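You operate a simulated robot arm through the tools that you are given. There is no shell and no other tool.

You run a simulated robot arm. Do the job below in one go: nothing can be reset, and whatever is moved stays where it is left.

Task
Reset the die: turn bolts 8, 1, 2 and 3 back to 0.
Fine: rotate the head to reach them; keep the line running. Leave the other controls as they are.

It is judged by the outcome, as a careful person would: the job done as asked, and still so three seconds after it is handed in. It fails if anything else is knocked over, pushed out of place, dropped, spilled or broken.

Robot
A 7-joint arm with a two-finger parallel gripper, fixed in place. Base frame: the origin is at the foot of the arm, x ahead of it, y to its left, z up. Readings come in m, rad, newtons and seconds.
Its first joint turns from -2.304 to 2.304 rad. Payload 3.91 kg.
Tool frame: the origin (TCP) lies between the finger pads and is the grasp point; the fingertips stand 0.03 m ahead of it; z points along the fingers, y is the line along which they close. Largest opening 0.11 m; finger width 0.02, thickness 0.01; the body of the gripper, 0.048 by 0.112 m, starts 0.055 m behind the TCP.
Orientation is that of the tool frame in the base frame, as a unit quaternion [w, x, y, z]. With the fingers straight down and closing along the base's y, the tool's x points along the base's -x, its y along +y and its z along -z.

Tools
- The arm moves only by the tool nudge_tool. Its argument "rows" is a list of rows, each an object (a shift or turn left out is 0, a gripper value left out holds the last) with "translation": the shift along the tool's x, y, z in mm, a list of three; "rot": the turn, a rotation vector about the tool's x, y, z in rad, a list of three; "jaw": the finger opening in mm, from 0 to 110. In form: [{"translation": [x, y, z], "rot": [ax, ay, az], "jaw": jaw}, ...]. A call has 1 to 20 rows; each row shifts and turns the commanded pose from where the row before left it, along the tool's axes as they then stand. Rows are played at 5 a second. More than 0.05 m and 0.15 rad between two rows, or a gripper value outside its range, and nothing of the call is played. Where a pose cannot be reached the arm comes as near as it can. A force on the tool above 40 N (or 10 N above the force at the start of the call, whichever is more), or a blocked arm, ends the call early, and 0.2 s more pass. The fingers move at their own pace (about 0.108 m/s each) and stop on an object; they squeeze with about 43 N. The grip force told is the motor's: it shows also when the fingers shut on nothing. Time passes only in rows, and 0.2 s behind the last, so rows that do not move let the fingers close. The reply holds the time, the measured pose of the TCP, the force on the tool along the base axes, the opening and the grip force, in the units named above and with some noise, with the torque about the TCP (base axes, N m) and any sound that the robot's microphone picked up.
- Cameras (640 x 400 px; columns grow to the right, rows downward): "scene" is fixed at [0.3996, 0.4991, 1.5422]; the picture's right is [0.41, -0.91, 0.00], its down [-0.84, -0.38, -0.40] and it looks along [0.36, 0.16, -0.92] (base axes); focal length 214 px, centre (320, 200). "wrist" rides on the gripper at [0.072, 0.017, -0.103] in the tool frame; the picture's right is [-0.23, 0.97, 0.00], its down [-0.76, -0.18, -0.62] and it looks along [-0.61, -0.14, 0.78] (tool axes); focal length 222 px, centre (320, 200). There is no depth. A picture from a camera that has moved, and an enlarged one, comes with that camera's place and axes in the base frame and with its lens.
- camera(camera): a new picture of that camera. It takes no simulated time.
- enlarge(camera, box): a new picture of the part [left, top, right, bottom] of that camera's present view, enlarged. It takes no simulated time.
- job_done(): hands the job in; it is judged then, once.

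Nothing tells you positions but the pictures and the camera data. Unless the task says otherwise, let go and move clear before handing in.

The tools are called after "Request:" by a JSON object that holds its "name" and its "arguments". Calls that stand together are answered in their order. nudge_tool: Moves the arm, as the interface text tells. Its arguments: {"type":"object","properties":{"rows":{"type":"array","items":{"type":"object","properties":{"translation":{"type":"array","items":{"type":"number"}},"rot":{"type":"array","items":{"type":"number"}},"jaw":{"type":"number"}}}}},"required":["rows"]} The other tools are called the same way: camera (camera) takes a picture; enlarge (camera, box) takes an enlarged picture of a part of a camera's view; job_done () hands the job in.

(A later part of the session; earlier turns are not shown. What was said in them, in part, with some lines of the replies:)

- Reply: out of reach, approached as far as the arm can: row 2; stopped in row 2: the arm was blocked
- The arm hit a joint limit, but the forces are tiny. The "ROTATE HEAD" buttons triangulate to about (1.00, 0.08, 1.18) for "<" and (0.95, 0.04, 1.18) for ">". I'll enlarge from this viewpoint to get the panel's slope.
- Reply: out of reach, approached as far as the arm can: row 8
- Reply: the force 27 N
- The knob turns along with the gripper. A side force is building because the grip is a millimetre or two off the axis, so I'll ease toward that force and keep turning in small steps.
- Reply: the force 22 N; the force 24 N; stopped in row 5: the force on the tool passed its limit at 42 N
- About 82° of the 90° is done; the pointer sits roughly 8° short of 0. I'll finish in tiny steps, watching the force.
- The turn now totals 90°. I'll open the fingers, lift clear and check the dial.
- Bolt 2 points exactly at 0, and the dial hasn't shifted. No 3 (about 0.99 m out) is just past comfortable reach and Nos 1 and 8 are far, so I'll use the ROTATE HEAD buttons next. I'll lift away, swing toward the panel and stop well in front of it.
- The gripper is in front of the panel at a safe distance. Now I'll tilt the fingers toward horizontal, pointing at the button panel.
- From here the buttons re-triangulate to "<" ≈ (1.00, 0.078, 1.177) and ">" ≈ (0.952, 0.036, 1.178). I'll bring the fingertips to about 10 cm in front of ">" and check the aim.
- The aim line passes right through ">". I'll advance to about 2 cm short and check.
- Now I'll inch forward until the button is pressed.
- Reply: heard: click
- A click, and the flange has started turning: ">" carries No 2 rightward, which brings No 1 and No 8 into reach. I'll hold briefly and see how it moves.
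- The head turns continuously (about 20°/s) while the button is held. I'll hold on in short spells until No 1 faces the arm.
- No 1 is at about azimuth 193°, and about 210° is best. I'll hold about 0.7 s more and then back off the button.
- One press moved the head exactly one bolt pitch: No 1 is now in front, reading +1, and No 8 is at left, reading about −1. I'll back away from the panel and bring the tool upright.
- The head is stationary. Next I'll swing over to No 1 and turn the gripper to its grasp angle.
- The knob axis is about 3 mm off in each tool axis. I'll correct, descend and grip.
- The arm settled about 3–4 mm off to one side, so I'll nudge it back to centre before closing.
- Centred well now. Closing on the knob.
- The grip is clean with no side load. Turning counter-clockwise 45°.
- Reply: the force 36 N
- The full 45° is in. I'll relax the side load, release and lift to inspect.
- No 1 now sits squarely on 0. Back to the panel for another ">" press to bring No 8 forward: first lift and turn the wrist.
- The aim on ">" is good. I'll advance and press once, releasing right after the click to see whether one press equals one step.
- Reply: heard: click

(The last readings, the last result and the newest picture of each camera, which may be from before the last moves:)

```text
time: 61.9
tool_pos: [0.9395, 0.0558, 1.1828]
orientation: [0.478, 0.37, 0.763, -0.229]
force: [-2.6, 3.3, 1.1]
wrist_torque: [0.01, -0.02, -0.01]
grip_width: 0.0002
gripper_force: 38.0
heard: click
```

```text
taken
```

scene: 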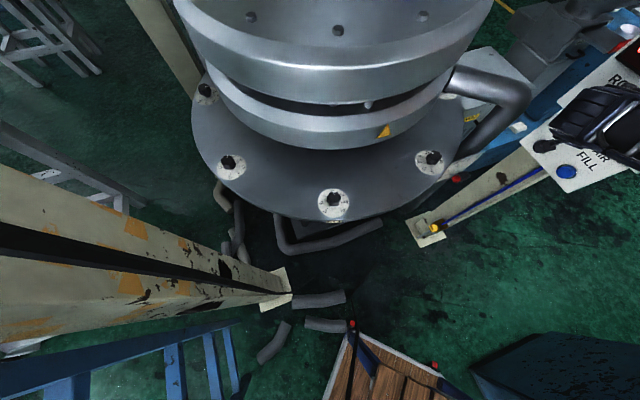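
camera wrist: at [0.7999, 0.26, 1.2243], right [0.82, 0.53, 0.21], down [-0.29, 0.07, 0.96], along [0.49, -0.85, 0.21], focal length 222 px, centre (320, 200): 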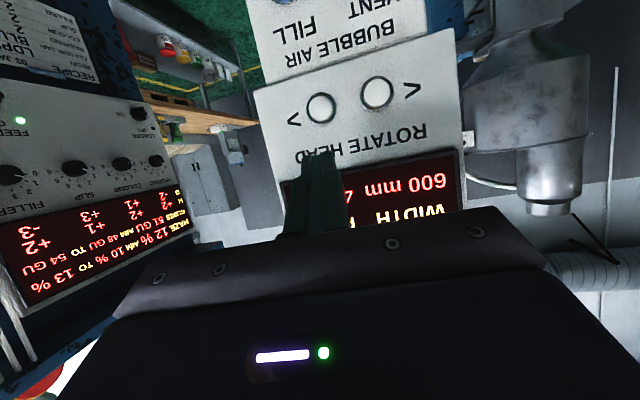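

The click started it again. I'll release immediately and watch whether the step completes by itself.

Request:
{"name": "nudge_tool", "arguments": {"rows": [{"translation": [0, 0, -15]}, {}, {}, {}]}}

Request:
{"name": "camera", "arguments": {"camera": "scene"}}

```text
time: 62.9
tool_pos: [0.932, 0.0647, 1.1891]
orientation: [0.478, 0.371, 0.762, -0.23]
force: [1.8, 0.2, -0.2]
wrist_torque: [0.01, -0.01, 0.02]
grip_width: 0.0
gripper_force: 37.8
```

```text
taken
```

scene: 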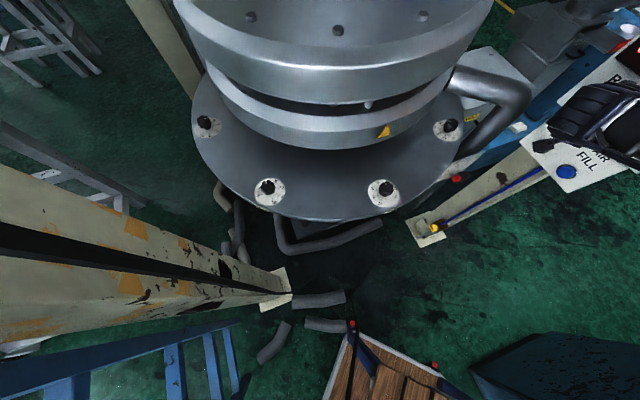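

It runs on by itself: one press equals one 45° step. I'll retreat while it finishes and bring the tool upright.

Request:
{"name": "nudge_tool", "arguments": {"rows": [{"translation": [0, 0, -30]}, {"translation": [0, 0, -30]}, {"translation": [0, 0, -30]}, {"translation": [0, 0, -30]}, {"rot": [0, 0.14, 0]}, {"rot": [0, 0.14, 0]}, {"rot": [0, 0.14, 0]}, {"rot": [0, 0.14, 0]}, {"rot": [0, 0.14, 0]}, {"rot": [0, 0.14, 0]}, {"rot": [0, 0.14, 0]}, {"rot": [0, 0.14, 0]}]}}

Request:
{"name": "camera", "arguments": {"camera": "scene"}}

Request:
{"name": "enlarge", "arguments": {"camera": "scene", "box": [290, 175, 360, 235]}}

```text
time: 65.5
tool_pos: [0.8632, 0.151, 1.2423]
orientation: [0.001, 0.435, 0.901, 0.002]
force: [-1.5, -0.6, -0.4]
wrist_torque: [-0.04, -0.03, 0.0]
grip_width: 0.0003
gripper_force: 37.7
```

```text
taken
```

scene: 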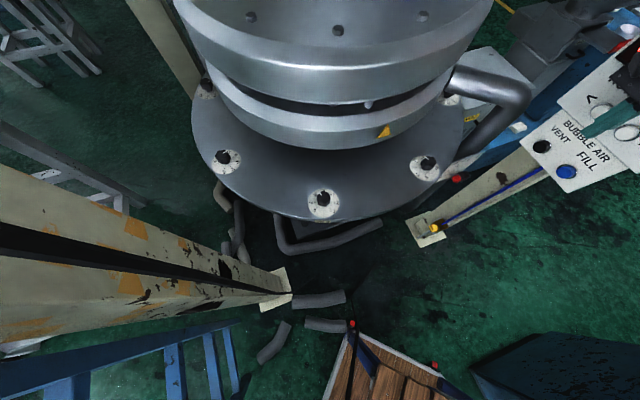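

```text
6.67 times, centred on (325, 205) of scene
camera zoom: at [0.3996, 0.4991, 1.5422], right [0.41, -0.91, 0.0], down [-0.84, -0.38, -0.4], along [0.36, 0.16, -0.92], focal length 1430 px, centre (287, 167)
```

zoom: 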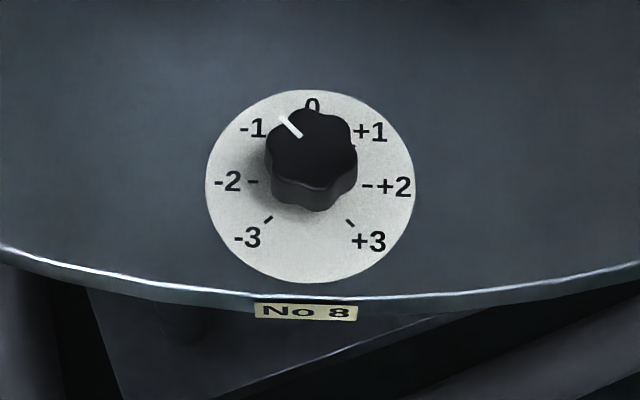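

No 8 is in front, reading −1, so it needs 45° clockwise. Swinging over to it with the same approach as before.

Request:
{"name": "nudge_tool", "arguments": {"rows": [{"translation": [43.8, 10.6, 0], "jaw": 80}, {"translation": [43.8, 10.6, 0]}, {"translation": [43.8, 10.6, 0]}, {"translation": [43.8, 10.6, 0]}, {"translation": [43.8, 10.6, 0]}, {"translation": [43.8, 10.6, 0]}, {"translation": [43.8, 10.6, 0]}, {"translation": [43.8, 10.6, 0]}, {"translation": [43.8, 10.6, 0]}, {"translation": [43.8, 10.6, 0]}, {"translation": [43.8, 10.6, 0]}, {"rot": [0, 0, -0.1427]}, {"rot": [0, 0, -0.1427]}, {"rot": [0, 0, -0.1427]}, {"rot": [0, 0, -0.1427]}, {"rot": [0, 0, -0.1427]}, {"rot": [0, 0, -0.1427]}, {"rot": [0, 0, -0.1427]}, {"rot": [0, 0, -0.1427]}, {"rot": [0, 0, -0.1427]}]}}

Request:
{"name": "nudge_tool", "arguments": {"rows": [{"translation": [0, 0, 41]}, {"translation": [0, 0, 41]}, {"translation": [0, 0, 41]}, {"translation": [0, 0, 41]}, {"translation": [0, 0, 41]}, {"translation": [0, 0, 37]}, {}]}}

Request:
{"name": "enlarge", "arguments": {"camera": "wrist", "box": [250, 50, 390, 180]}}

```text
time: 69.7
tool_pos: [0.6568, 0.6003, 1.2427]
orientation: [0.001, -0.191, 0.982, 0.0]
force: [-0.3, -0.2, -0.7]
wrist_torque: [0.01, 0.03, -0.03]
grip_width: 0.0799
gripper_force: 0.1
```

```text
time: 71.3
tool_pos: [0.6585, 0.6019, 1.0008]
orientation: [0.002, -0.191, 0.982, 0.001]
force: [-0.3, 0.4, 0.4]
wrist_torque: [0.0, -0.02, 0.01]
grip_width: 0.0799
gripper_force: 0.1
```

```text
3.08 times, centred on (320, 115) of wrist
camera zoom: at [0.5848, 0.5906, 1.1041], right [-0.15, 0.99, 0.0], down [0.77, 0.12, 0.63], along [0.62, 0.1, -0.78], focal length 684 px, centre (320, 462)
```

zoom: 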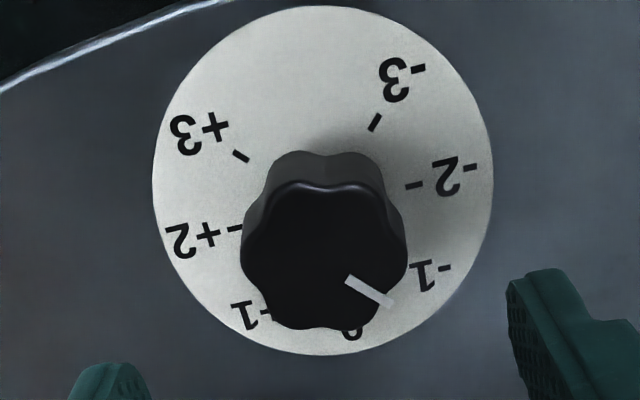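

Request:
{"name": "nudge_tool", "arguments": {"rows": [{"translation": [2.8, 2.0, 25]}, {"translation": [0, 0, 25]}, {"translation": [0, 0, 25]}, {}]}}

Request:
{"name": "enlarge", "arguments": {"camera": "wrist", "box": [220, 70, 420, 250]}}

```text
time: 72.3
tool_pos: [0.6549, 0.6025, 0.9255]
orientation: [0.003, -0.191, 0.982, 0.001]
force: [-0.3, -0.2, 0.2]
wrist_torque: [-0.03, 0.0, -0.02]
grip_width: 0.0799
gripper_force: 0.0
```

```text
2.22 times, centred on (320, 160) of wrist
camera zoom: at [0.5804, 0.5914, 1.0297], right [-0.15, 0.99, 0.0], down [0.77, 0.12, 0.63], along [0.62, 0.1, -0.78], focal length 494 px, centre (320, 289)
```

zoom: 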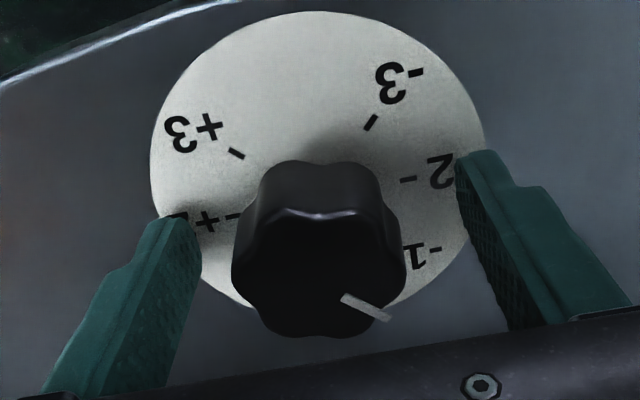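

The knob is centred between the fingers. Closing and then turning clockwise 45° in steps.

Request:
{"name": "nudge_tool", "arguments": {"rows": [{"jaw": 30}, {}, {}]}}

Request:
{"name": "nudge_tool", "arguments": {"rows": [{"rot": [0, 0, 0.1]}, {"rot": [0, 0, 0.1]}, {"rot": [0, 0, 0.1]}, {"rot": [0, 0, 0.1]}]}}

Request:
{"name": "enlarge", "arguments": {"camera": "wrist", "box": [220, 70, 420, 250]}}

```text
time: 73.1
tool_pos: [0.6538, 0.603, 0.9272]
orientation: [0.002, -0.191, 0.982, 0.001]
force: [0.1, -3.4, -1.5]
wrist_torque: [-0.06, -0.12, -0.03]
grip_width: 0.0443
gripper_force: 44.7
```

```text
time: 74.1
tool_pos: [0.6549, 0.6015, 0.9273]
orientation: [0.003, 0.009, 1.0, 0.001]
force: [5.8, 10.9, -15.3]
wrist_torque: [0.1, -0.4, 0.0]
grip_width: 0.0441
gripper_force: 44.8
```

```text
2.22 times, centred on (320, 160) of wrist
camera zoom: at [0.582, 0.6207, 1.0299], right [0.24, 0.97, 0.0], down [0.76, -0.19, 0.62], along [0.61, -0.15, -0.78], focal length 494 px, centre (320, 289)
```

zoom: 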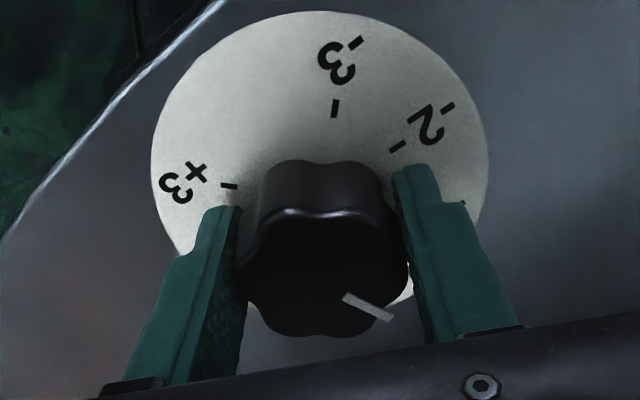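

Request:
{"name": "nudge_tool", "arguments": {"rows": [{"translation": [-0.4, 0.7, 0.8]}, {"rot": [0, 0, 0.1]}, {"rot": [0, 0, 0.1]}, {"rot": [0, 0, 0.1]}, {"rot": [0, 0, 0.085]}]}}

Request:
{"name": "enlarge", "arguments": {"camera": "wrist", "box": [220, 70, 420, 250]}}

```text
time: 75.3
tool_pos: [0.654, 0.6025, 0.9252]
orientation: [0.001, 0.199, 0.98, 0.001]
force: [-26.4, -16.4, 4.8]
wrist_torque: [-0.7, 0.77, -0.05]
grip_width: 0.0443
gripper_force: 45.4
```

```text
2.22 times, centred on (320, 160) of wrist
camera zoom: at [0.5943, 0.6467, 1.0301], right [0.59, 0.81, 0.0], down [0.63, -0.46, 0.62], along [0.5, -0.37, -0.78], focal length 494 px, centre (320, 289)
```

zoom: 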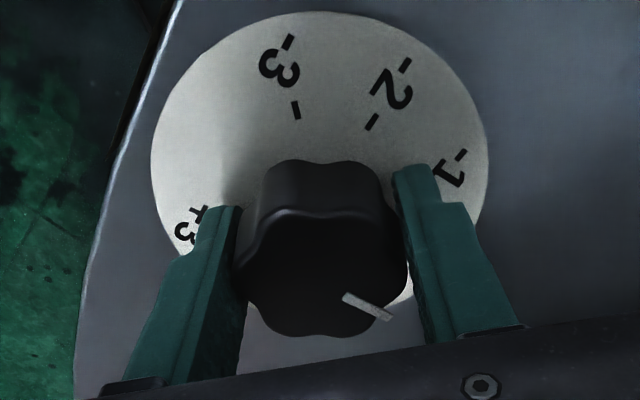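

Turn complete at 45°. Relaxing the side load, releasing and lifting to inspect.

Request:
{"name": "nudge_tool", "arguments": {"rows": [{"translation": [1.0, -1.4, 0]}, {"jaw": 80}, {}, {"translation": [0, 0, -30]}, {"translation": [0, 0, -40]}, {"translation": [0, 0, -40]}]}}

Request:
{"name": "enlarge", "arguments": {"camera": "wrist", "box": [250, 50, 390, 180]}}

Request:
{"name": "enlarge", "arguments": {"camera": "scene", "box": [300, 180, 346, 226]}}

```text
time: 76.7
tool_pos: [0.6552, 0.6033, 1.034]
orientation: [0.001, 0.199, 0.98, 0.001]
force: [0.3, 0.4, 0.0]
wrist_torque: [-0.02, 0.02, -0.04]
grip_width: 0.0797
gripper_force: 0.1
```

```text
3.08 times, centred on (320, 115) of wrist
camera zoom: at [0.5951, 0.6464, 1.1379], right [0.59, 0.81, 0.0], down [0.63, -0.46, 0.62], along [0.51, -0.36, -0.78], focal length 684 px, centre (320, 462)
```

zoom: 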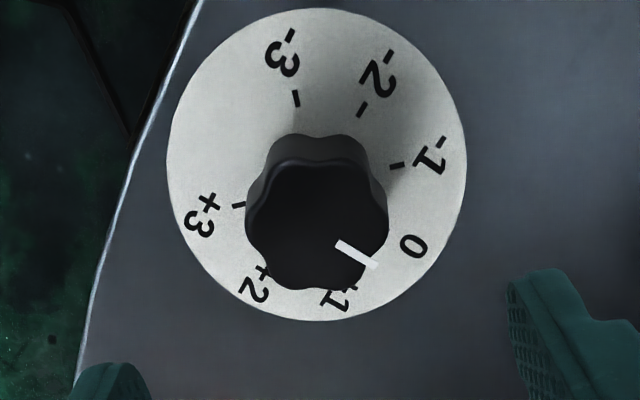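

```text
8.70 times, centred on (323, 203) of scene
camera zoom: at [0.3996, 0.4991, 1.5422], right [0.41, -0.91, 0.0], down [-0.84, -0.38, -0.4], along [0.36, 0.16, -0.92], focal length 1865 px, centre (294, 174)
```

zoom: 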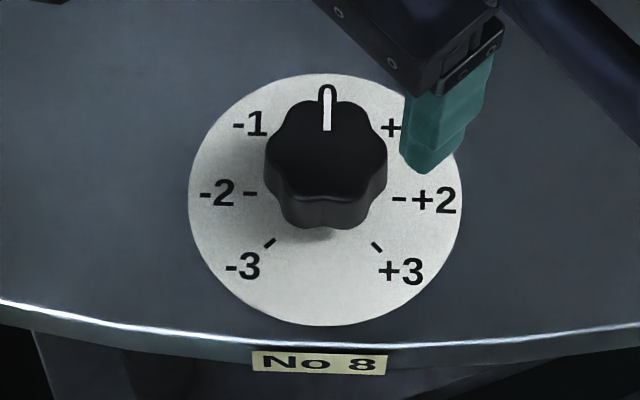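

No 8 is on 0. That leaves No 3, which needs three "<" presses to come to the front; a pipe runs near the "<" side, so I'll go to the panel staging point and look at clearances first.

Request:
{"name": "nudge_tool", "arguments": {"rows": [{"translation": [0, 0, -47], "jaw": 0}, {"translation": [0, 0, -47]}, {"translation": [0, 0, -47]}, {"translation": [0, 0, -47], "rot": [0, 0, 0.1]}, {"rot": [0, 0, 0.135]}, {"rot": [0, 0, 0.135]}, {"rot": [0, 0, 0.13]}]}}

Request:
{"name": "nudge_tool", "arguments": {"rows": [{"translation": [-43.9, -10.3, -1.9]}, {"translation": [-43.9, -10.3, -1.9]}, {"translation": [-43.9, -10.3, -1.9]}, {"translation": [-43.9, -10.3, -1.9]}, {"translation": [-43.9, -10.3, -1.9]}, {"translation": [-43.9, -10.3, -1.9]}, {"translation": [-43.9, -10.3, -1.9]}, {"translation": [-43.9, -10.3, -1.9]}, {"translation": [-43.9, -10.3, -1.9]}]}}

Request:
{"name": "camera", "arguments": {"camera": "wrist"}}

Request:
{"name": "camera", "arguments": {"camera": "scene"}}

```text
time: 78.3
tool_pos: [0.6531, 0.6012, 1.2248]
orientation: [0.001, 0.436, 0.9, 0.003]
force: [0.0, 0.4, 0.9]
wrist_torque: [0.0, 0.0, 0.0]
grip_width: 0.0
gripper_force: 37.4
```

```text
time: 80.3
tool_pos: [0.8222, 0.2323, 1.2384]
orientation: [0.001, 0.435, 0.9, 0.002]
force: [-0.5, 0.7, -0.3]
wrist_torque: [-0.03, -0.03, 0.05]
grip_width: 0.0001
gripper_force: 37.8
```

```text
taken
camera wrist: at [0.7912, 0.3003, 1.343], right [0.9, 0.43, 0.0], down [0.33, -0.71, 0.62], along [0.27, -0.56, -0.78], focal length 222 px, centre (320, 200)
```

wrist: 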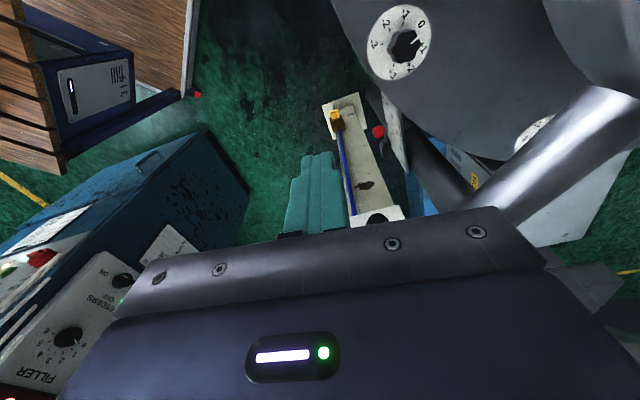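

```text
taken
```

scene: 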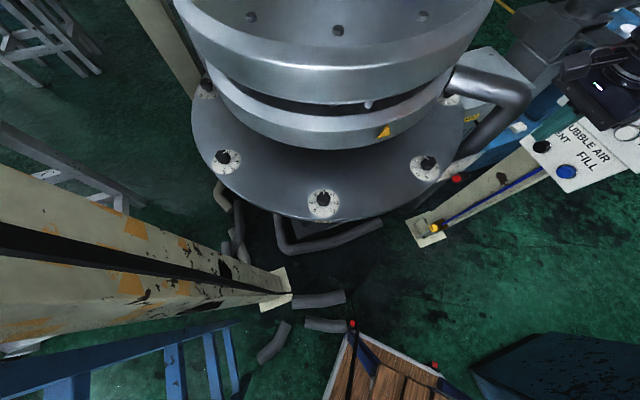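

The pipe elbow works out to about (1.14, 0.20, 1.06), well clear of where the gripper needs to be for "<". I'll move to the staging point for "<" and tilt.

Request:
{"name": "nudge_tool", "arguments": {"rows": [{"translation": [-30, 16.2, -2.3]}, {"translation": [-30, 16.2, -2.3]}, {"translation": [-30, 16.2, -2.3]}, {"rot": [0, -0.14, 0]}, {"rot": [0, -0.14, 0]}, {"rot": [0, -0.14, 0]}, {"rot": [0, -0.14, 0]}, {"rot": [0, -0.14, 0]}, {"rot": [0, -0.14, 0]}, {"rot": [0, -0.14, 0]}, {"rot": [0, -0.14, 0]}]}}

Request:
{"name": "camera", "arguments": {"camera": "wrist"}}

Request:
{"name": "camera", "arguments": {"camera": "scene"}}

```text
time: 82.7
tool_pos: [0.9197, 0.1914, 1.2483]
orientation: [0.48, 0.37, 0.762, -0.229]
force: [0.5, -0.3, -0.2]
wrist_torque: [0.05, 0.01, 0.01]
grip_width: 0.0
gripper_force: 37.4
```

```text
taken
camera wrist: at [0.8553, 0.3009, 1.2282], right [0.82, 0.53, 0.21], down [-0.29, 0.07, 0.96], along [0.49, -0.85, 0.21], focal length 222 px, centre (320, 200)
```

wrist: 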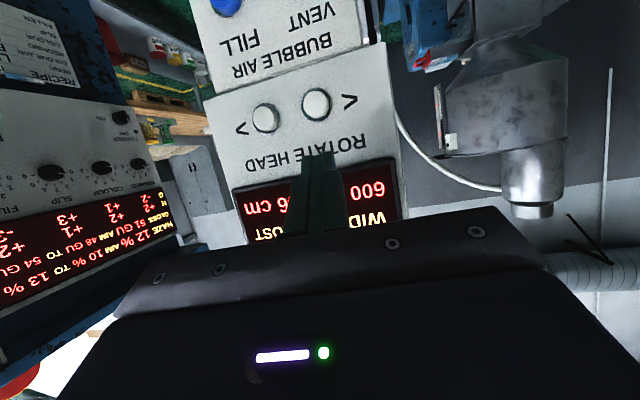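

```text
taken
```

scene: 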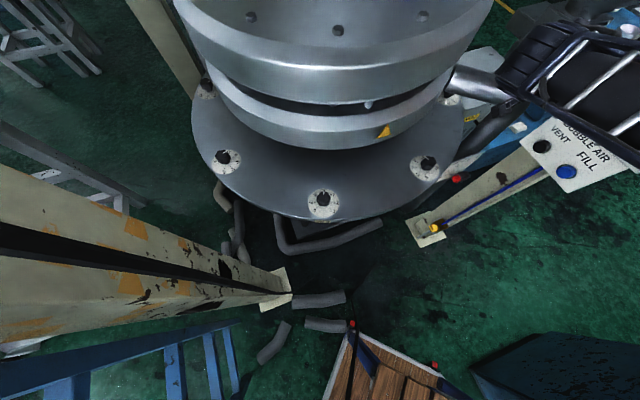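

"<" is nearly on the aim line. I'll trim 4.5 mm sideways and advance.

Request:
{"name": "nudge_tool", "arguments": {"rows": [{"translation": [0, -4.5, 22]}, {"translation": [0, 0, 22]}, {"translation": [0, 0, 22]}, {"translation": [0, 0, 22]}, {"translation": [0, 0, 22]}]}}

Request:
{"name": "camera", "arguments": {"camera": "wrist"}}

```text
time: 83.9
tool_pos: [0.9791, 0.1129, 1.1994]
orientation: [0.478, 0.371, 0.762, -0.23]
force: [0.0, 0.9, -0.1]
wrist_torque: [-0.01, -0.01, 0.02]
grip_width: 0.0
gripper_force: 38.0
```

```text
taken
camera wrist: at [0.9146, 0.2222, 1.1787], right [0.82, 0.53, 0.21], down [-0.28, 0.07, 0.96], along [0.49, -0.85, 0.2], focal length 222 px, centre (320, 200)
```

wrist: 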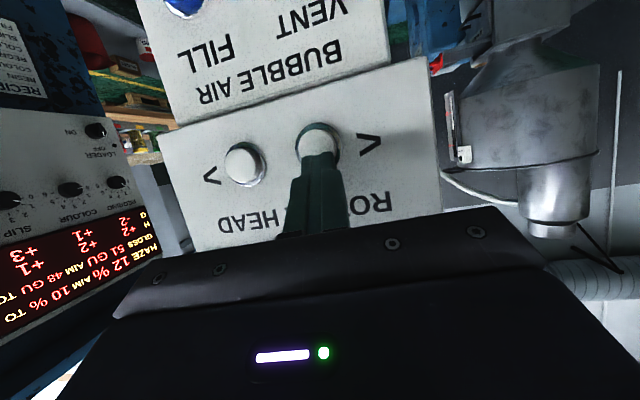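

Request:
{"name": "nudge_tool", "arguments": {"rows": [{"translation": [0, 0, 6]}, {"translation": [0, 0, 6]}, {"translation": [0, 0, 5]}]}}

```text
time: 84.7
tool_pos: [0.9875, 0.1011, 1.1939]
orientation: [0.479, 0.37, 0.762, -0.229]
force: [-2.4, 3.1, 4.0]
wrist_torque: [-0.11, -0.11, 0.0]
grip_width: 0.0
gripper_force: 38.0
heard: click
```

Click. I'll release and watch the direction.

Request:
{"name": "nudge_tool", "arguments": {"rows": [{"translation": [0, 0, -12]}, {}, {}, {}]}}

Request:
{"name": "camera", "arguments": {"camera": "scene"}}

Request:
{"name": "nudge_tool", "arguments": {"rows": [{}, {}, {}, {}, {}, {}, {}, {}, {}, {}]}}

Request:
{"name": "camera", "arguments": {"camera": "scene"}}

Request:
{"name": "enlarge", "arguments": {"camera": "scene", "box": [290, 175, 360, 235]}}

```text
time: 85.7
tool_pos: [0.9802, 0.109, 1.197]
orientation: [0.479, 0.37, 0.763, -0.228]
force: [-0.5, -0.1, 0.4]
wrist_torque: [0.0, -0.01, 0.0]
grip_width: 0.0
gripper_force: 37.5
```

```text
taken
```

scene: 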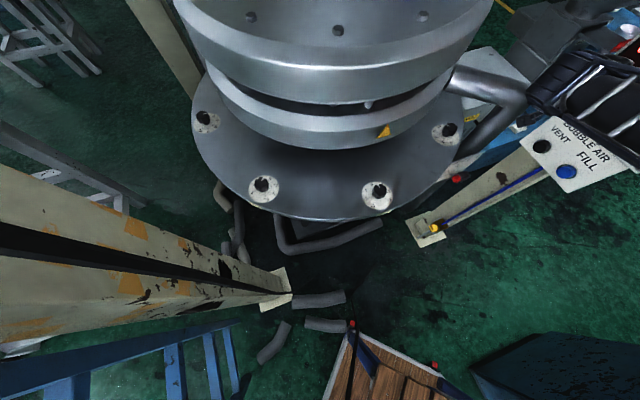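

```text
time: 87.9
tool_pos: [0.9803, 0.1093, 1.1975]
orientation: [0.479, 0.37, 0.763, -0.229]
force: [0.2, -0.1, -0.3]
wrist_torque: [0.03, 0.01, 0.01]
grip_width: 0.0002
gripper_force: 37.9
```

```text
taken
```

scene: 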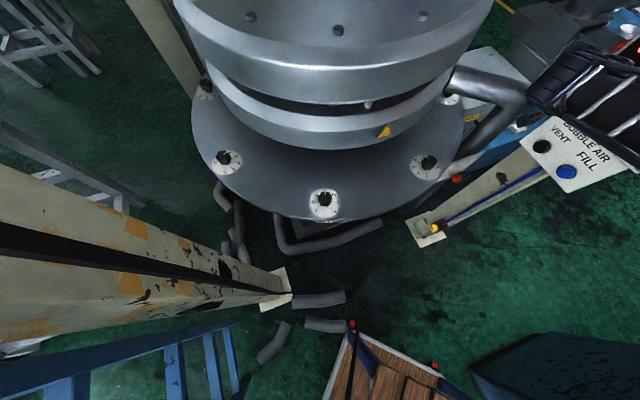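

```text
6.67 times, centred on (325, 205) of scene
camera zoom: at [0.3996, 0.4991, 1.5422], right [0.41, -0.91, 0.0], down [-0.84, -0.38, -0.4], along [0.36, 0.16, -0.92], focal length 1430 px, centre (287, 167)
```

zoom: 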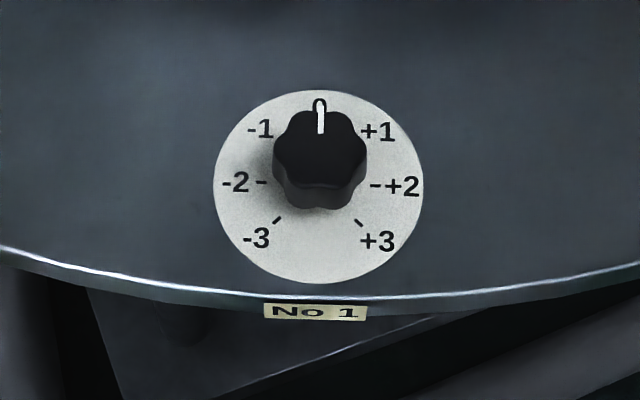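

"<" stepped it back: No 1 is in front again and still reads 0. Two more presses are needed.

Request:
{"name": "nudge_tool", "arguments": {"rows": [{"translation": [0, 0, 6]}, {"translation": [0, 0, 6]}, {"translation": [0, 0, 1]}]}}

```text
time: 88.7
tool_pos: [0.988, 0.101, 1.1924]
orientation: [0.479, 0.37, 0.762, -0.229]
force: [-6.6, 4.8, 5.7]
wrist_torque: [-0.12, -0.12, -0.05]
grip_width: 0.0001
gripper_force: 38.0
heard: click
```

Request:
{"name": "nudge_tool", "arguments": {"rows": [{"translation": [0, 0, -13]}, {}, {}, {}, {}, {}, {}, {}, {}, {}, {}, {}, {}, {}]}}

Request:
{"name": "enlarge", "arguments": {"camera": "scene", "box": [290, 175, 360, 235]}}

```text
time: 91.7
tool_pos: [0.9802, 0.1085, 1.197]
orientation: [0.479, 0.37, 0.762, -0.23]
force: [0.6, -1.0, -0.4]
wrist_torque: [0.02, 0.0, 0.0]
grip_width: 0.0
gripper_force: 37.4
```

```text
6.67 times, centred on (325, 205) of scene
camera zoom: at [0.3996, 0.4991, 1.5422], right [0.41, -0.91, 0.0], down [-0.84, -0.38, -0.4], along [0.36, 0.16, -0.92], focal length 1430 px, centre (287, 167)
```

zoom: 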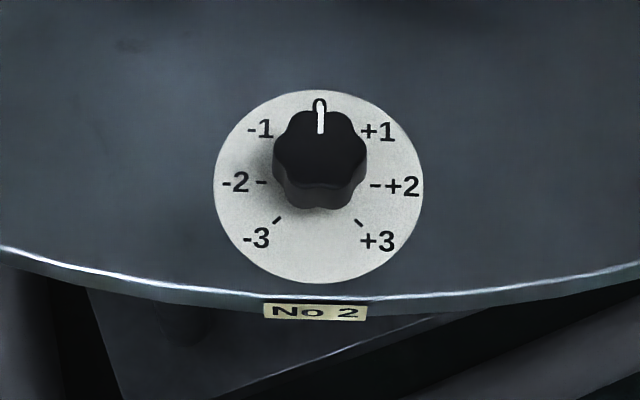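

No 2 is in front, still on 0. One more "<" press brings No 3 forward.

Request:
{"name": "nudge_tool", "arguments": {"rows": [{"translation": [0, 0, 6]}, {"translation": [0, 0, 6]}, {"translation": [0, 0, 1]}]}}

```text
time: 92.5
tool_pos: [0.9872, 0.1005, 1.1905]
orientation: [0.478, 0.37, 0.763, -0.229]
force: [-5.4, 7.8, 4.1]
wrist_torque: [-0.02, -0.1, 0.03]
grip_width: 0.0
gripper_force: 37.5
heard: click
```

Clicked. Retreating from the panel and bringing the tool upright while the head steps.

Request:
{"name": "nudge_tool", "arguments": {"rows": [{"translation": [0, 0, -13]}, {"translation": [0, 0, -28]}, {"translation": [0, 0, -28]}, {"translation": [0, 0, -28]}, {"translation": [0, 0, -28]}, {"rot": [0, 0.14, 0]}, {"rot": [0, 0.14, 0]}, {"rot": [0, 0.14, 0]}, {"rot": [0, 0.14, 0]}, {"rot": [0, 0.14, 0]}, {"rot": [0, 0.14, 0]}, {"rot": [0, 0.14, 0]}, {"rot": [0, 0.14, 0]}]}}

Request:
{"name": "camera", "arguments": {"camera": "scene"}}

Request:
{"name": "enlarge", "arguments": {"camera": "scene", "box": [290, 175, 360, 235]}}

```text
time: 95.3
tool_pos: [0.9165, 0.1891, 1.2455]
orientation: [0.0, 0.435, 0.9, 0.003]
force: [0.5, 0.2, 0.3]
wrist_torque: [-0.02, 0.0, 0.03]
grip_width: 0.0
gripper_force: 37.3
```

```text
taken
```

scene: 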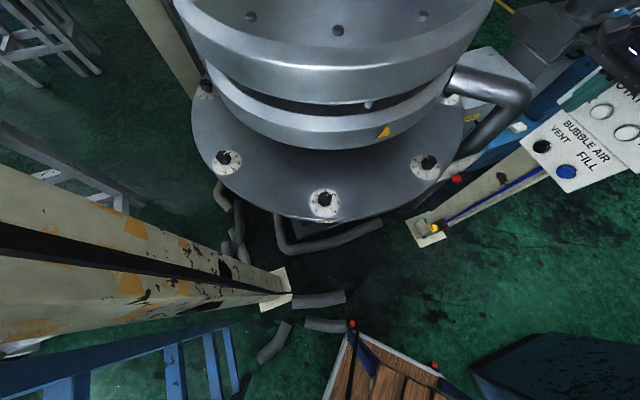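

```text
6.67 times, centred on (325, 205) of scene
camera zoom: at [0.3996, 0.4991, 1.5422], right [0.41, -0.91, 0.0], down [-0.84, -0.38, -0.4], along [0.36, 0.16, -0.92], focal length 1430 px, centre (287, 167)
```

zoom: 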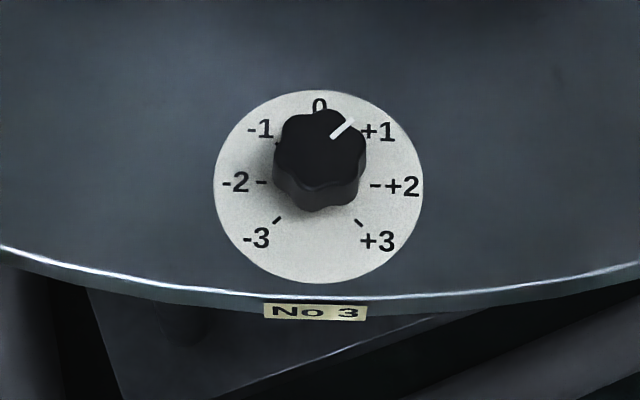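

No 3 is in front, reading +1, the same as No 1 was. Swinging over with the same approach.

Request:
{"name": "nudge_tool", "arguments": {"rows": [{"translation": [43.9, 4.7, 0], "jaw": 80}, {"translation": [43.9, 4.7, 0]}, {"translation": [43.9, 4.7, 0]}, {"translation": [43.9, 4.7, 0]}, {"translation": [43.9, 4.7, 0]}, {"translation": [43.9, 4.7, 0]}, {"translation": [43.9, 4.7, 0]}, {"translation": [43.9, 4.7, 0]}, {"translation": [43.9, 4.7, 0]}, {"translation": [43.9, 4.7, 0]}, {"translation": [43.9, 4.7, 0]}, {"rot": [0, 0, -0.1427]}, {"rot": [0, 0, -0.1427]}, {"rot": [0, 0, -0.1427]}, {"rot": [0, 0, -0.1427]}, {"rot": [0, 0, -0.1427]}, {"rot": [0, 0, -0.1427]}, {"rot": [0, 0, -0.1427]}, {"rot": [0, 0, -0.1427]}, {"rot": [0, 0, -0.1427]}]}}

Request:
{"name": "nudge_tool", "arguments": {"rows": [{"translation": [0, 0, 41]}, {"translation": [0, 0, 41]}, {"translation": [0, 0, 41]}, {"translation": [0, 0, 41]}, {"translation": [0, 0, 41]}, {"translation": [0, 0, 40]}, {}]}}

Request:
{"name": "enlarge", "arguments": {"camera": "wrist", "box": [250, 50, 390, 180]}}

```text
time: 99.5
tool_pos: [0.6596, 0.5999, 1.2475]
orientation: [0.002, -0.192, 0.981, 0.001]
force: [0.6, 0.8, -0.9]
wrist_torque: [0.02, 0.02, 0.02]
grip_width: 0.0799
gripper_force: 0.0
```

```text
time: 101.1
tool_pos: [0.6606, 0.5988, 1.0024]
orientation: [0.002, -0.19, 0.982, 0.002]
force: [0.0, -0.4, 0.0]
wrist_torque: [0.01, 0.0, 0.01]
grip_width: 0.0802
gripper_force: 0.2
```

```text
3.08 times, centred on (320, 115) of wrist
camera zoom: at [0.5856, 0.5871, 1.1058], right [-0.15, 0.99, 0.0], down [0.77, 0.12, 0.63], along [0.62, 0.1, -0.78], focal length 684 px, centre (320, 462)
```

zoom: 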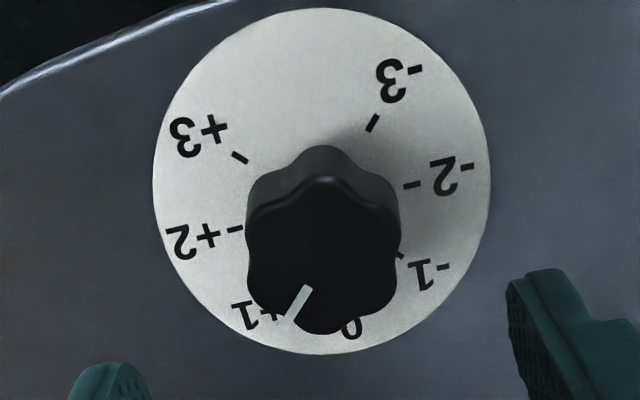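

Request:
{"name": "nudge_tool", "arguments": {"rows": [{"translation": [2.8, 1.8, 26]}, {"translation": [0, 0, 26]}, {"translation": [0, 0, 25]}, {}]}}

Request:
{"name": "enlarge", "arguments": {"camera": "wrist", "box": [220, 70, 420, 250]}}

```text
time: 102.1
tool_pos: [0.6562, 0.6012, 0.9241]
orientation: [0.003, -0.191, 0.982, 0.001]
force: [0.1, -0.9, 0.4]
wrist_torque: [-0.01, 0.04, 0.01]
grip_width: 0.0798
gripper_force: 0.1
```

```text
2.22 times, centred on (320, 160) of wrist
camera zoom: at [0.5827, 0.5896, 1.0283], right [-0.15, 0.99, 0.0], down [0.77, 0.12, 0.63], along [0.62, 0.1, -0.78], focal length 494 px, centre (320, 289)
```

zoom: 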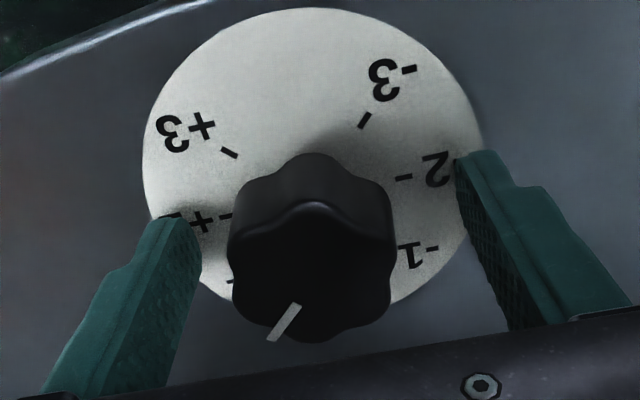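

Slightly left of centre; a 2 mm trim, then close.

Request:
{"name": "nudge_tool", "arguments": {"rows": [{"translation": [0.5, -2.2, 0]}, {}, {"jaw": 30}, {}, {}]}}

Request:
{"name": "enlarge", "arguments": {"camera": "wrist", "box": [220, 70, 420, 250]}}

```text
time: 103.3
tool_pos: [0.6584, 0.6006, 0.9254]
orientation: [0.003, -0.191, 0.982, 0.001]
force: [-1.1, 2.6, -1.7]
wrist_torque: [0.17, -0.07, 0.01]
grip_width: 0.0442
gripper_force: 44.4
```

```text
2.22 times, centred on (320, 160) of wrist
camera zoom: at [0.5834, 0.5879, 1.0286], right [-0.15, 0.99, 0.0], down [0.77, 0.12, 0.63], along [0.62, 0.1, -0.78], focal length 494 px, centre (320, 289)
```

zoom: 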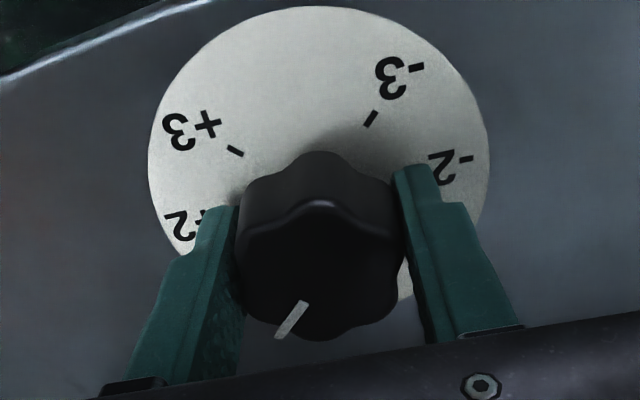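

Good grip. Turning counter-clockwise in steps.

Request:
{"name": "nudge_tool", "arguments": {"rows": [{"rot": [0, 0, -0.1]}, {"rot": [0, 0, -0.1]}, {"rot": [0, 0, -0.1]}, {"rot": [0, 0, -0.1]}]}}

```text
time: 104.3
tool_pos: [0.6573, 0.5999, 0.9247]
orientation: [0.003, -0.382, 0.924, 0.001]
force: [8.6, 17.2, 11.4]
wrist_torque: [0.08, 0.29, -0.04]
grip_width: 0.0442
gripper_force: 44.6
```

Request:
{"name": "nudge_tool", "arguments": {"rows": [{"translation": [-1.2, 0.3, -0.5]}, {"rot": [0, 0, -0.1]}, {"rot": [0, 0, -0.1]}, {"rot": [0, 0, -0.1]}, {"rot": [0, 0, -0.085]}]}}

Request:
{"name": "enlarge", "arguments": {"camera": "wrist", "box": [220, 70, 420, 250]}}

```text
time: 105.5
tool_pos: [0.6572, 0.5993, 0.9245]
orientation: [0.002, -0.553, 0.833, 0.0]
force: [-13.0, -1.9, 8.3]
wrist_torque: [-0.87, 0.78, -0.04]
grip_width: 0.0441
gripper_force: 45.4
```

```text
2.22 times, centred on (320, 160) of wrist
camera zoom: at [0.6125, 0.5399, 1.0285], right [-0.81, 0.59, 0.0], down [0.46, 0.63, 0.63], along [0.37, 0.51, -0.78], focal length 494 px, centre (320, 289)
```

zoom: 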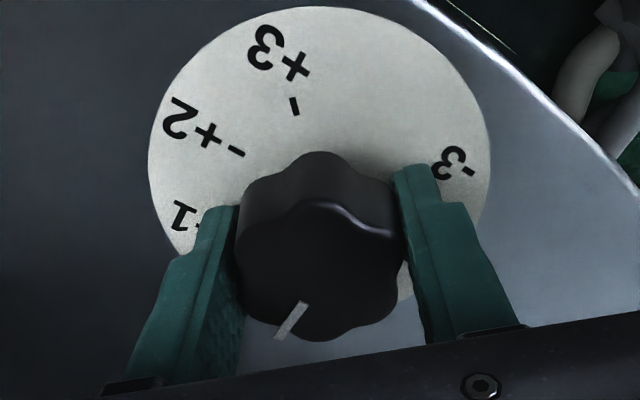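

Releasing and lifting to inspect No 3.

Request:
{"name": "nudge_tool", "arguments": {"rows": [{"jaw": 80}, {}, {"translation": [0, 0, -30]}, {"translation": [0, 0, -40]}, {"translation": [0, 0, -40]}]}}

Request:
{"name": "enlarge", "arguments": {"camera": "wrist", "box": [250, 50, 390, 180]}}

Request:
{"name": "enlarge", "arguments": {"camera": "scene", "box": [300, 180, 346, 226]}}

```text
time: 106.7
tool_pos: [0.6587, 0.5998, 1.0366]
orientation: [0.002, -0.552, 0.834, 0.001]
force: [0.5, 0.5, -0.4]
wrist_torque: [-0.01, 0.04, -0.02]
grip_width: 0.0795
gripper_force: 0.1
```

```text
3.08 times, centred on (320, 115) of wrist
camera zoom: at [0.6144, 0.5404, 1.1395], right [-0.81, 0.59, 0.0], down [0.46, 0.63, 0.63], along [0.37, 0.51, -0.78], focal length 684 px, centre (320, 462)
```

zoom: 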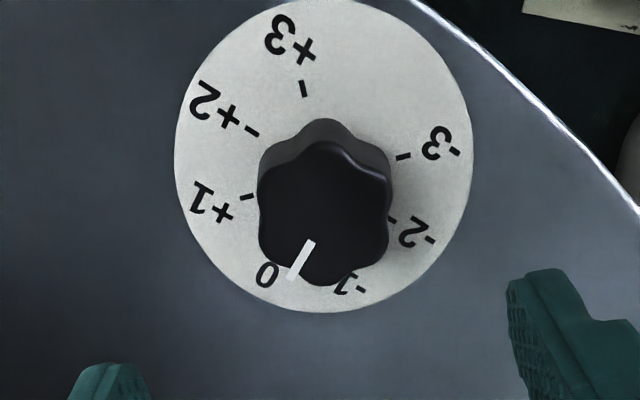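

```text
8.70 times, centred on (323, 203) of scene
camera zoom: at [0.3996, 0.4991, 1.5422], right [0.41, -0.91, 0.0], down [-0.84, -0.38, -0.4], along [0.36, 0.16, -0.92], focal length 1865 px, centre (294, 174)
```

zoom: 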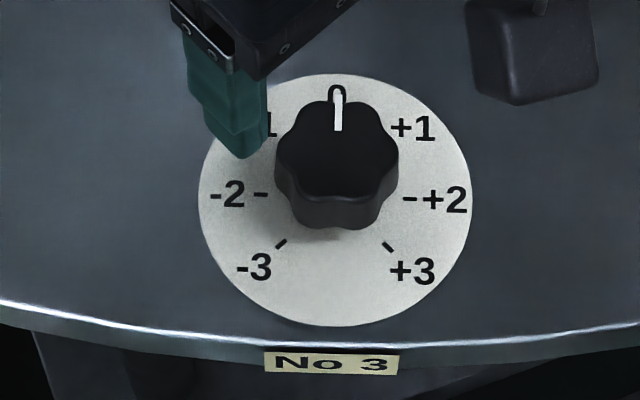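

All four bolts are on 0. The head is one step from where I found it, so I'll press ">" once to put it back as it was. Lifting and going to the panel along the proven path.

Request:
{"name": "nudge_tool", "arguments": {"rows": [{"translation": [0, 0, -47], "jaw": 0}, {"translation": [0, 0, -47]}, {"translation": [0, 0, -47]}, {"translation": [0, 0, -47]}, {"rot": [0, 0, 0.138]}, {"rot": [0, 0, 0.138]}, {"rot": [0, 0, 0.138]}, {"rot": [0, 0, 0.138]}, {"rot": [0, 0, 0.138]}, {"rot": [0, 0, 0.138]}, {"rot": [0, 0, 0.138]}, {"rot": [0, 0, 0.138]}, {"rot": [0, 0, 0.138]}, {"rot": [0, 0, 0.138]}, {"rot": [0, 0, 0.138]}, {"rot": [0, 0, 0.138]}, {"rot": [0, 0, 0.138]}, {"rot": [0, 0, 0.138]}, {"rot": [0, 0, 0.138]}]}}

Request:
{"name": "camera", "arguments": {"camera": "scene"}}

```text
time: 110.7
tool_pos: [0.6554, 0.5982, 1.2232]
orientation: [0.001, 0.437, 0.899, 0.004]
force: [-0.5, 1.5, 0.2]
wrist_torque: [0.0, 0.03, 0.03]
grip_width: 0.0
gripper_force: 37.9
```

```text
taken
```

scene: 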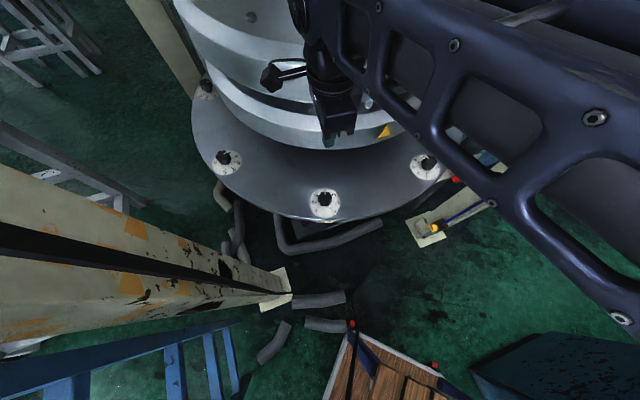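

Request:
{"name": "nudge_tool", "arguments": {"rows": [{"translation": [-43.7, -10.2, -1.9]}, {"translation": [-43.7, -10.2, -1.9]}, {"translation": [-43.7, -10.2, -1.9]}, {"translation": [-43.7, -10.2, -1.9]}, {"translation": [-43.7, -10.2, -1.9]}, {"translation": [-43.7, -10.2, -1.9]}, {"translation": [-43.7, -10.2, -1.9]}, {"translation": [-43.7, -10.2, -1.9]}, {"translation": [-43.7, -10.2, -1.9]}, {"translation": [-43.7, -10.2, -1.9]}, {"translation": [-43.7, -10.2, -1.9]}, {"rot": [0, -0.14, 0]}, {"rot": [0, -0.14, 0]}, {"rot": [0, -0.14, 0]}, {"rot": [0, -0.14, 0]}, {"rot": [0, -0.14, 0]}, {"rot": [0, -0.14, 0]}, {"rot": [0, -0.14, 0]}, {"rot": [0, -0.14, 0]}]}}

Request:
{"name": "camera", "arguments": {"camera": "wrist"}}

```text
time: 114.7
tool_pos: [0.8669, 0.1502, 1.2436]
orientation: [0.479, 0.37, 0.762, -0.229]
force: [-0.3, 0.1, 0.7]
wrist_torque: [-0.02, 0.01, 0.02]
grip_width: 0.0
gripper_force: 37.6
```

```text
taken
camera wrist: at [0.8022, 0.26, 1.2232], right [0.82, 0.53, 0.21], down [-0.29, 0.07, 0.96], along [0.49, -0.85, 0.21], focal length 222 px, centre (320, 200)
```

wrist: 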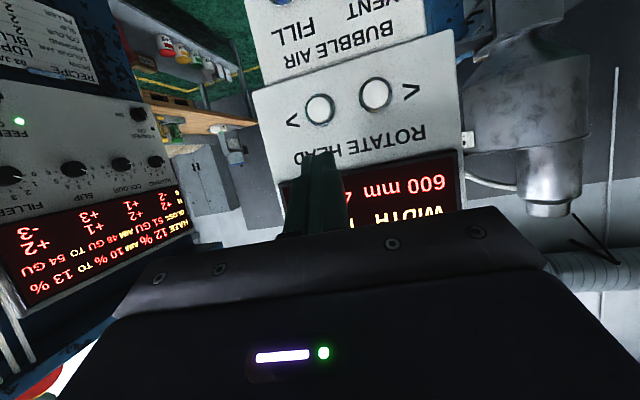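

The line's displays still read the same (600 mm, 194 °C side lit). ">" is on the aim line, so I'm advancing to it.

Request:
{"name": "nudge_tool", "arguments": {"rows": [{"translation": [0, 0, 22]}, {"translation": [0, 0, 22]}, {"translation": [0, 0, 22]}, {"translation": [0, 0, 22]}, {"translation": [0, 0, 22]}, {"translation": [0, 0, 6]}, {"translation": [0, 0, 6]}]}}

Request:
{"name": "nudge_tool", "arguments": {"rows": [{"translation": [0, 0, 6]}, {"translation": [0, 0, 4]}]}}

```text
time: 116.3
tool_pos: [0.9338, 0.0676, 1.1914]
orientation: [0.479, 0.37, 0.763, -0.229]
force: [0.8, -0.7, 0.1]
wrist_torque: [-0.04, -0.01, 0.0]
grip_width: 0.0
gripper_force: 37.8
```

```text
time: 116.9
tool_pos: [0.9391, 0.059, 1.1867]
orientation: [0.478, 0.371, 0.762, -0.229]
force: [-0.2, -0.2, 0.9]
wrist_torque: [-0.02, 0.0, 0.02]
grip_width: 0.0
gripper_force: 37.5
```

Request:
{"name": "nudge_tool", "arguments": {"rows": [{"translation": [0, 0, 4]}]}}

```text
time: 117.3
tool_pos: [0.9421, 0.0567, 1.1858]
orientation: [0.478, 0.371, 0.763, -0.229]
force: [-2.7, 3.2, 1.5]
wrist_torque: [-0.02, -0.01, 0.01]
grip_width: 0.0003
gripper_force: 37.7
heard: click
```

Clicked. Retreating and bringing the tool upright, clear of everything.

Request:
{"name": "nudge_tool", "arguments": {"rows": [{"translation": [0, 0, -15]}, {"translation": [0, 0, -30]}, {"translation": [0, 0, -30]}, {"translation": [0, 0, -30]}, {"translation": [0, 0, -30]}, {"rot": [0, 0.14, 0]}, {"rot": [0, 0.14, 0]}, {"rot": [0, 0.14, 0]}, {"rot": [0, 0.14, 0]}, {"rot": [0, 0.14, 0]}, {"rot": [0, 0.14, 0]}, {"rot": [0, 0.14, 0]}, {"rot": [0, 0.14, 0]}]}}

Request:
{"name": "camera", "arguments": {"camera": "scene"}}

Request:
{"name": "enlarge", "arguments": {"camera": "scene", "box": [290, 175, 360, 235]}}

Request:
{"name": "enlarge", "arguments": {"camera": "scene", "box": [195, 130, 265, 190]}}

Request:
{"name": "enlarge", "arguments": {"camera": "scene", "box": [400, 130, 480, 200]}}

Request:
{"name": "enlarge", "arguments": {"camera": "scene", "box": [180, 65, 240, 115]}}

```text
time: 120.1
tool_pos: [0.8672, 0.1518, 1.2438]
orientation: [0.0, 0.436, 0.9, 0.003]
force: [0.6, 0.4, 0.1]
wrist_torque: [-0.07, -0.03, 0.01]
grip_width: 0.0
gripper_force: 38.1
```

```text
taken
```

scene: 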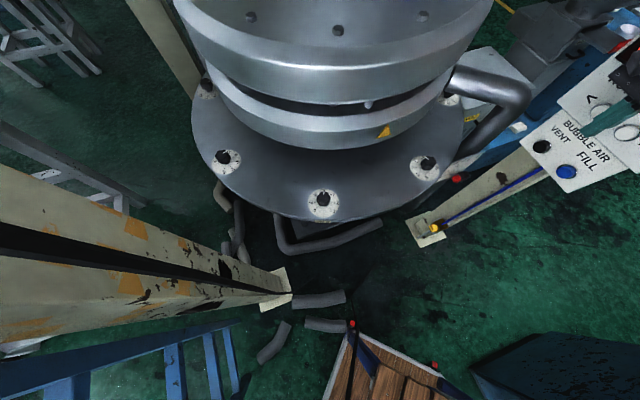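

```text
6.67 times, centred on (325, 205) of scene
camera zoom: at [0.3996, 0.4991, 1.5422], right [0.41, -0.91, 0.0], down [-0.84, -0.38, -0.4], along [0.36, 0.16, -0.92], focal length 1430 px, centre (287, 167)
```

zoom: 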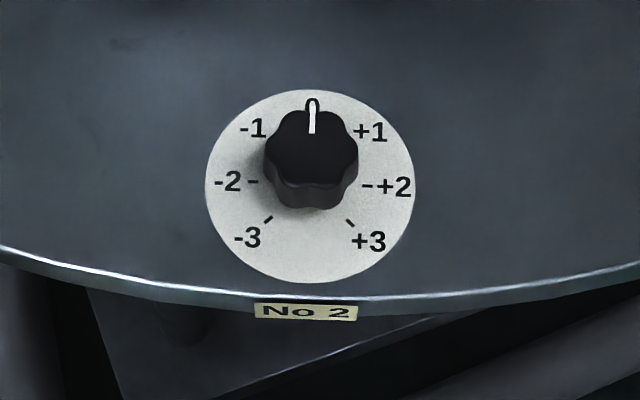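

```text
6.67 times, centred on (230, 160) of scene
camera zoom: at [0.3996, 0.4991, 1.5422], right [0.41, -0.91, 0.0], down [-0.84, -0.38, -0.4], along [0.36, 0.16, -0.92], focal length 1430 px, centre (920, 467)
```

zoom: 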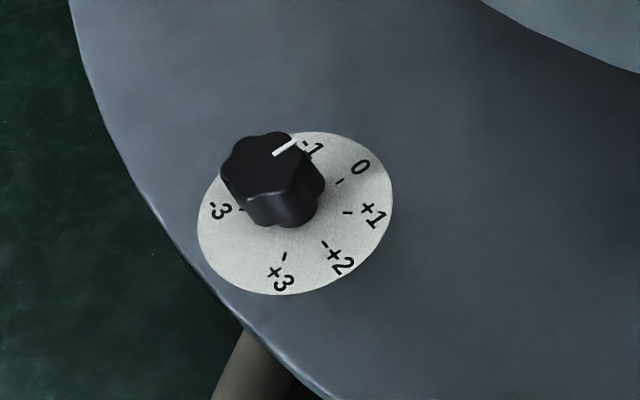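

```text
5.71 times, centred on (440, 165) of scene
camera zoom: at [0.3996, 0.4991, 1.5422], right [0.41, -0.91, 0.0], down [-0.84, -0.38, -0.4], along [0.36, 0.16, -0.92], focal length 1226 px, centre (-366, 400)
```

zoom: 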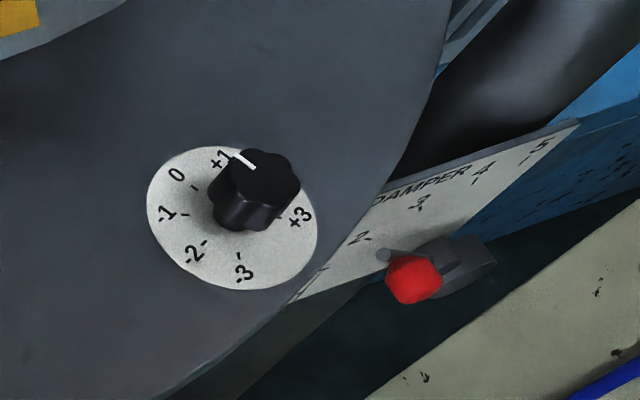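

```text
8.00 times, centred on (210, 90) of scene
camera zoom: at [0.3996, 0.4991, 1.5422], right [0.41, -0.91, 0.0], down [-0.84, -0.38, -0.4], along [0.36, 0.16, -0.92], focal length 1716 px, centre (1200, 1080)
```

zoom: 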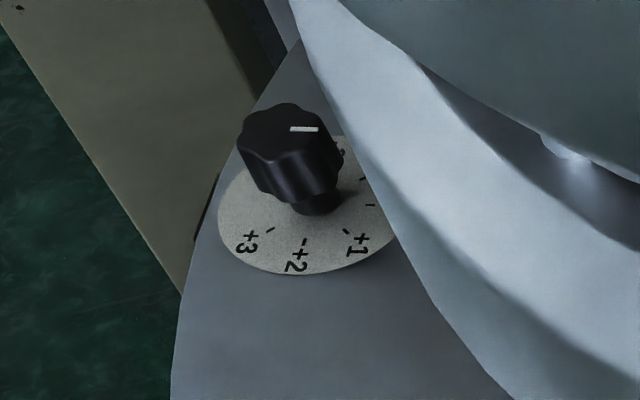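

All four bolts read 0, the head is back at its original position, and nothing else appears disturbed. I'll return the arm near its starting place, clear of the die and panel, and take a last look.

Request:
{"name": "nudge_tool", "arguments": {"rows": [{"translation": [37.9, -13.8, -15.1]}, {"translation": [37.9, -13.8, -15.1]}, {"translation": [37.9, -13.8, -15.1]}, {"translation": [37.9, -13.8, -15.1]}, {"translation": [37.9, -13.8, -15.1]}, {"translation": [37.9, -13.8, -15.1]}, {"translation": [37.9, -13.8, -15.1]}, {"translation": [37.9, -13.8, -15.1]}, {"translation": [37.9, -13.8, -15.1], "jaw": 110}, {}, {}]}}

Request:
{"name": "camera", "arguments": {"camera": "scene"}}

Request:
{"name": "camera", "arguments": {"camera": "wrist"}}

Request:
{"name": "enlarge", "arguments": {"camera": "scene", "box": [180, 60, 480, 240]}}

```text
time: 122.5
tool_pos: [0.5552, 0.3423, 1.3791]
orientation: [0.001, 0.436, 0.9, 0.003]
force: [0.0, -0.4, -0.4]
wrist_torque: [0.03, 0.05, -0.01]
grip_width: 0.1098
gripper_force: 0.0
```

```text
taken
```

scene: 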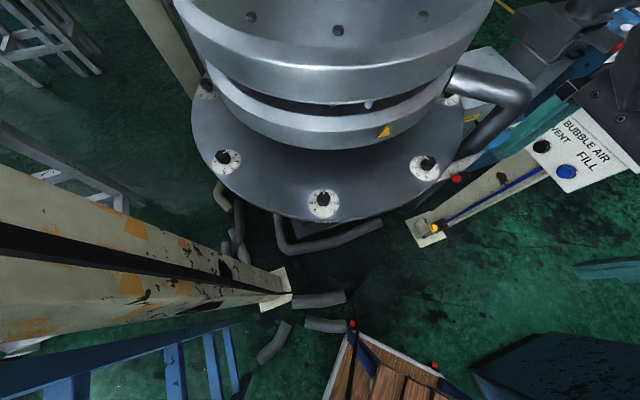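

```text
taken
camera wrist: at [0.5234, 0.4099, 1.4835], right [0.9, 0.43, 0.0], down [0.33, -0.71, 0.62], along [0.27, -0.56, -0.78], focal length 222 px, centre (320, 200)
```

wrist: 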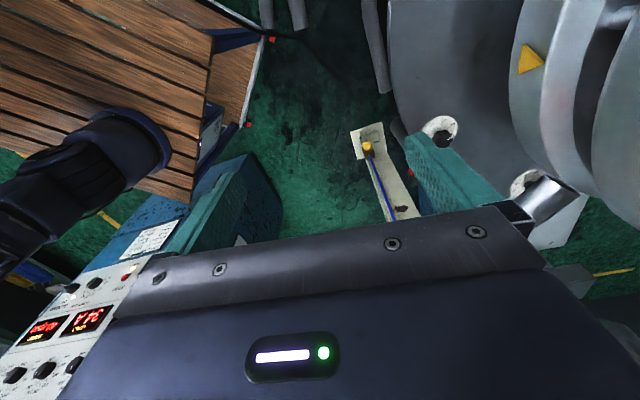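

```text
2.13 times, centred on (330, 150) of scene
camera zoom: at [0.3996, 0.4991, 1.5422], right [0.41, -0.91, 0.0], down [-0.84, -0.38, -0.4], along [0.36, 0.16, -0.92], focal length 458 px, centre (299, 307)
```

zoom: 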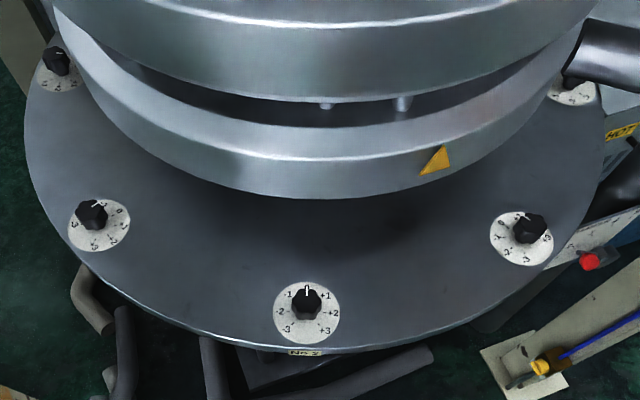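

Request:
{"name": "enlarge", "arguments": {"camera": "wrist", "box": [0, 220, 180, 400]}}

```text
2.22 times, centred on (90, 310) of wrist
camera zoom: at [0.5234, 0.4099, 1.4835], right [0.9, 0.43, 0.0], down [0.33, -0.71, 0.62], along [0.27, -0.56, -0.78], focal length 494 px, centre (831, -44)
```

zoom: 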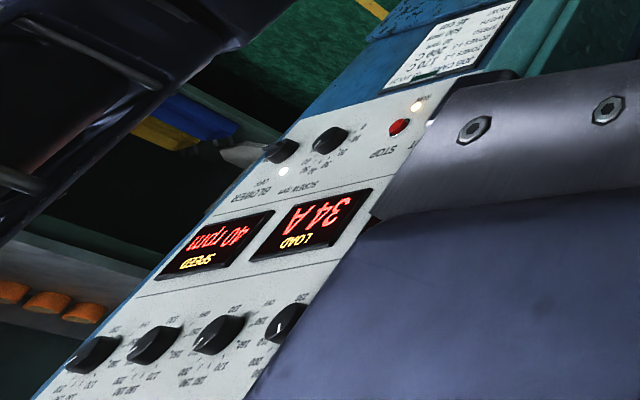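

The line is still running (40 rpm, 34 A, lamps on). Bolts 8, 1, 2 and 3 all point to 0, and the arm is clear with nothing in its grip, so I'm handing the job in.

Request:
{"name": "job_done", "arguments": {}}

```text
The job is handed in.
```

Bolts 8, 1, 2 and 3 are all back at 0. I checked each dial by camera after turning it and again at the end.

| Bolt | Was | Now |
|---|---|---|
| 8 | −1 | 0 |
| 1 | +1 | 0 |
| 2 | −2 | 0 |
| 3 | +1 | 0 |

- **Head:** I turned it with the ROTATE HEAD buttons, which move it one bolt position (45°) per press. It is back where it started, to within a fraction of a degree, with No 2 at the front.
- **Line:** it kept running throughout. Speed still reads 40 rpm and load 34 A, the same as at the start.
- **Other controls:** I used nothing besides those two buttons and the four bolts.
- **Arm:** it is back near its starting position, with the gripper open and empty.
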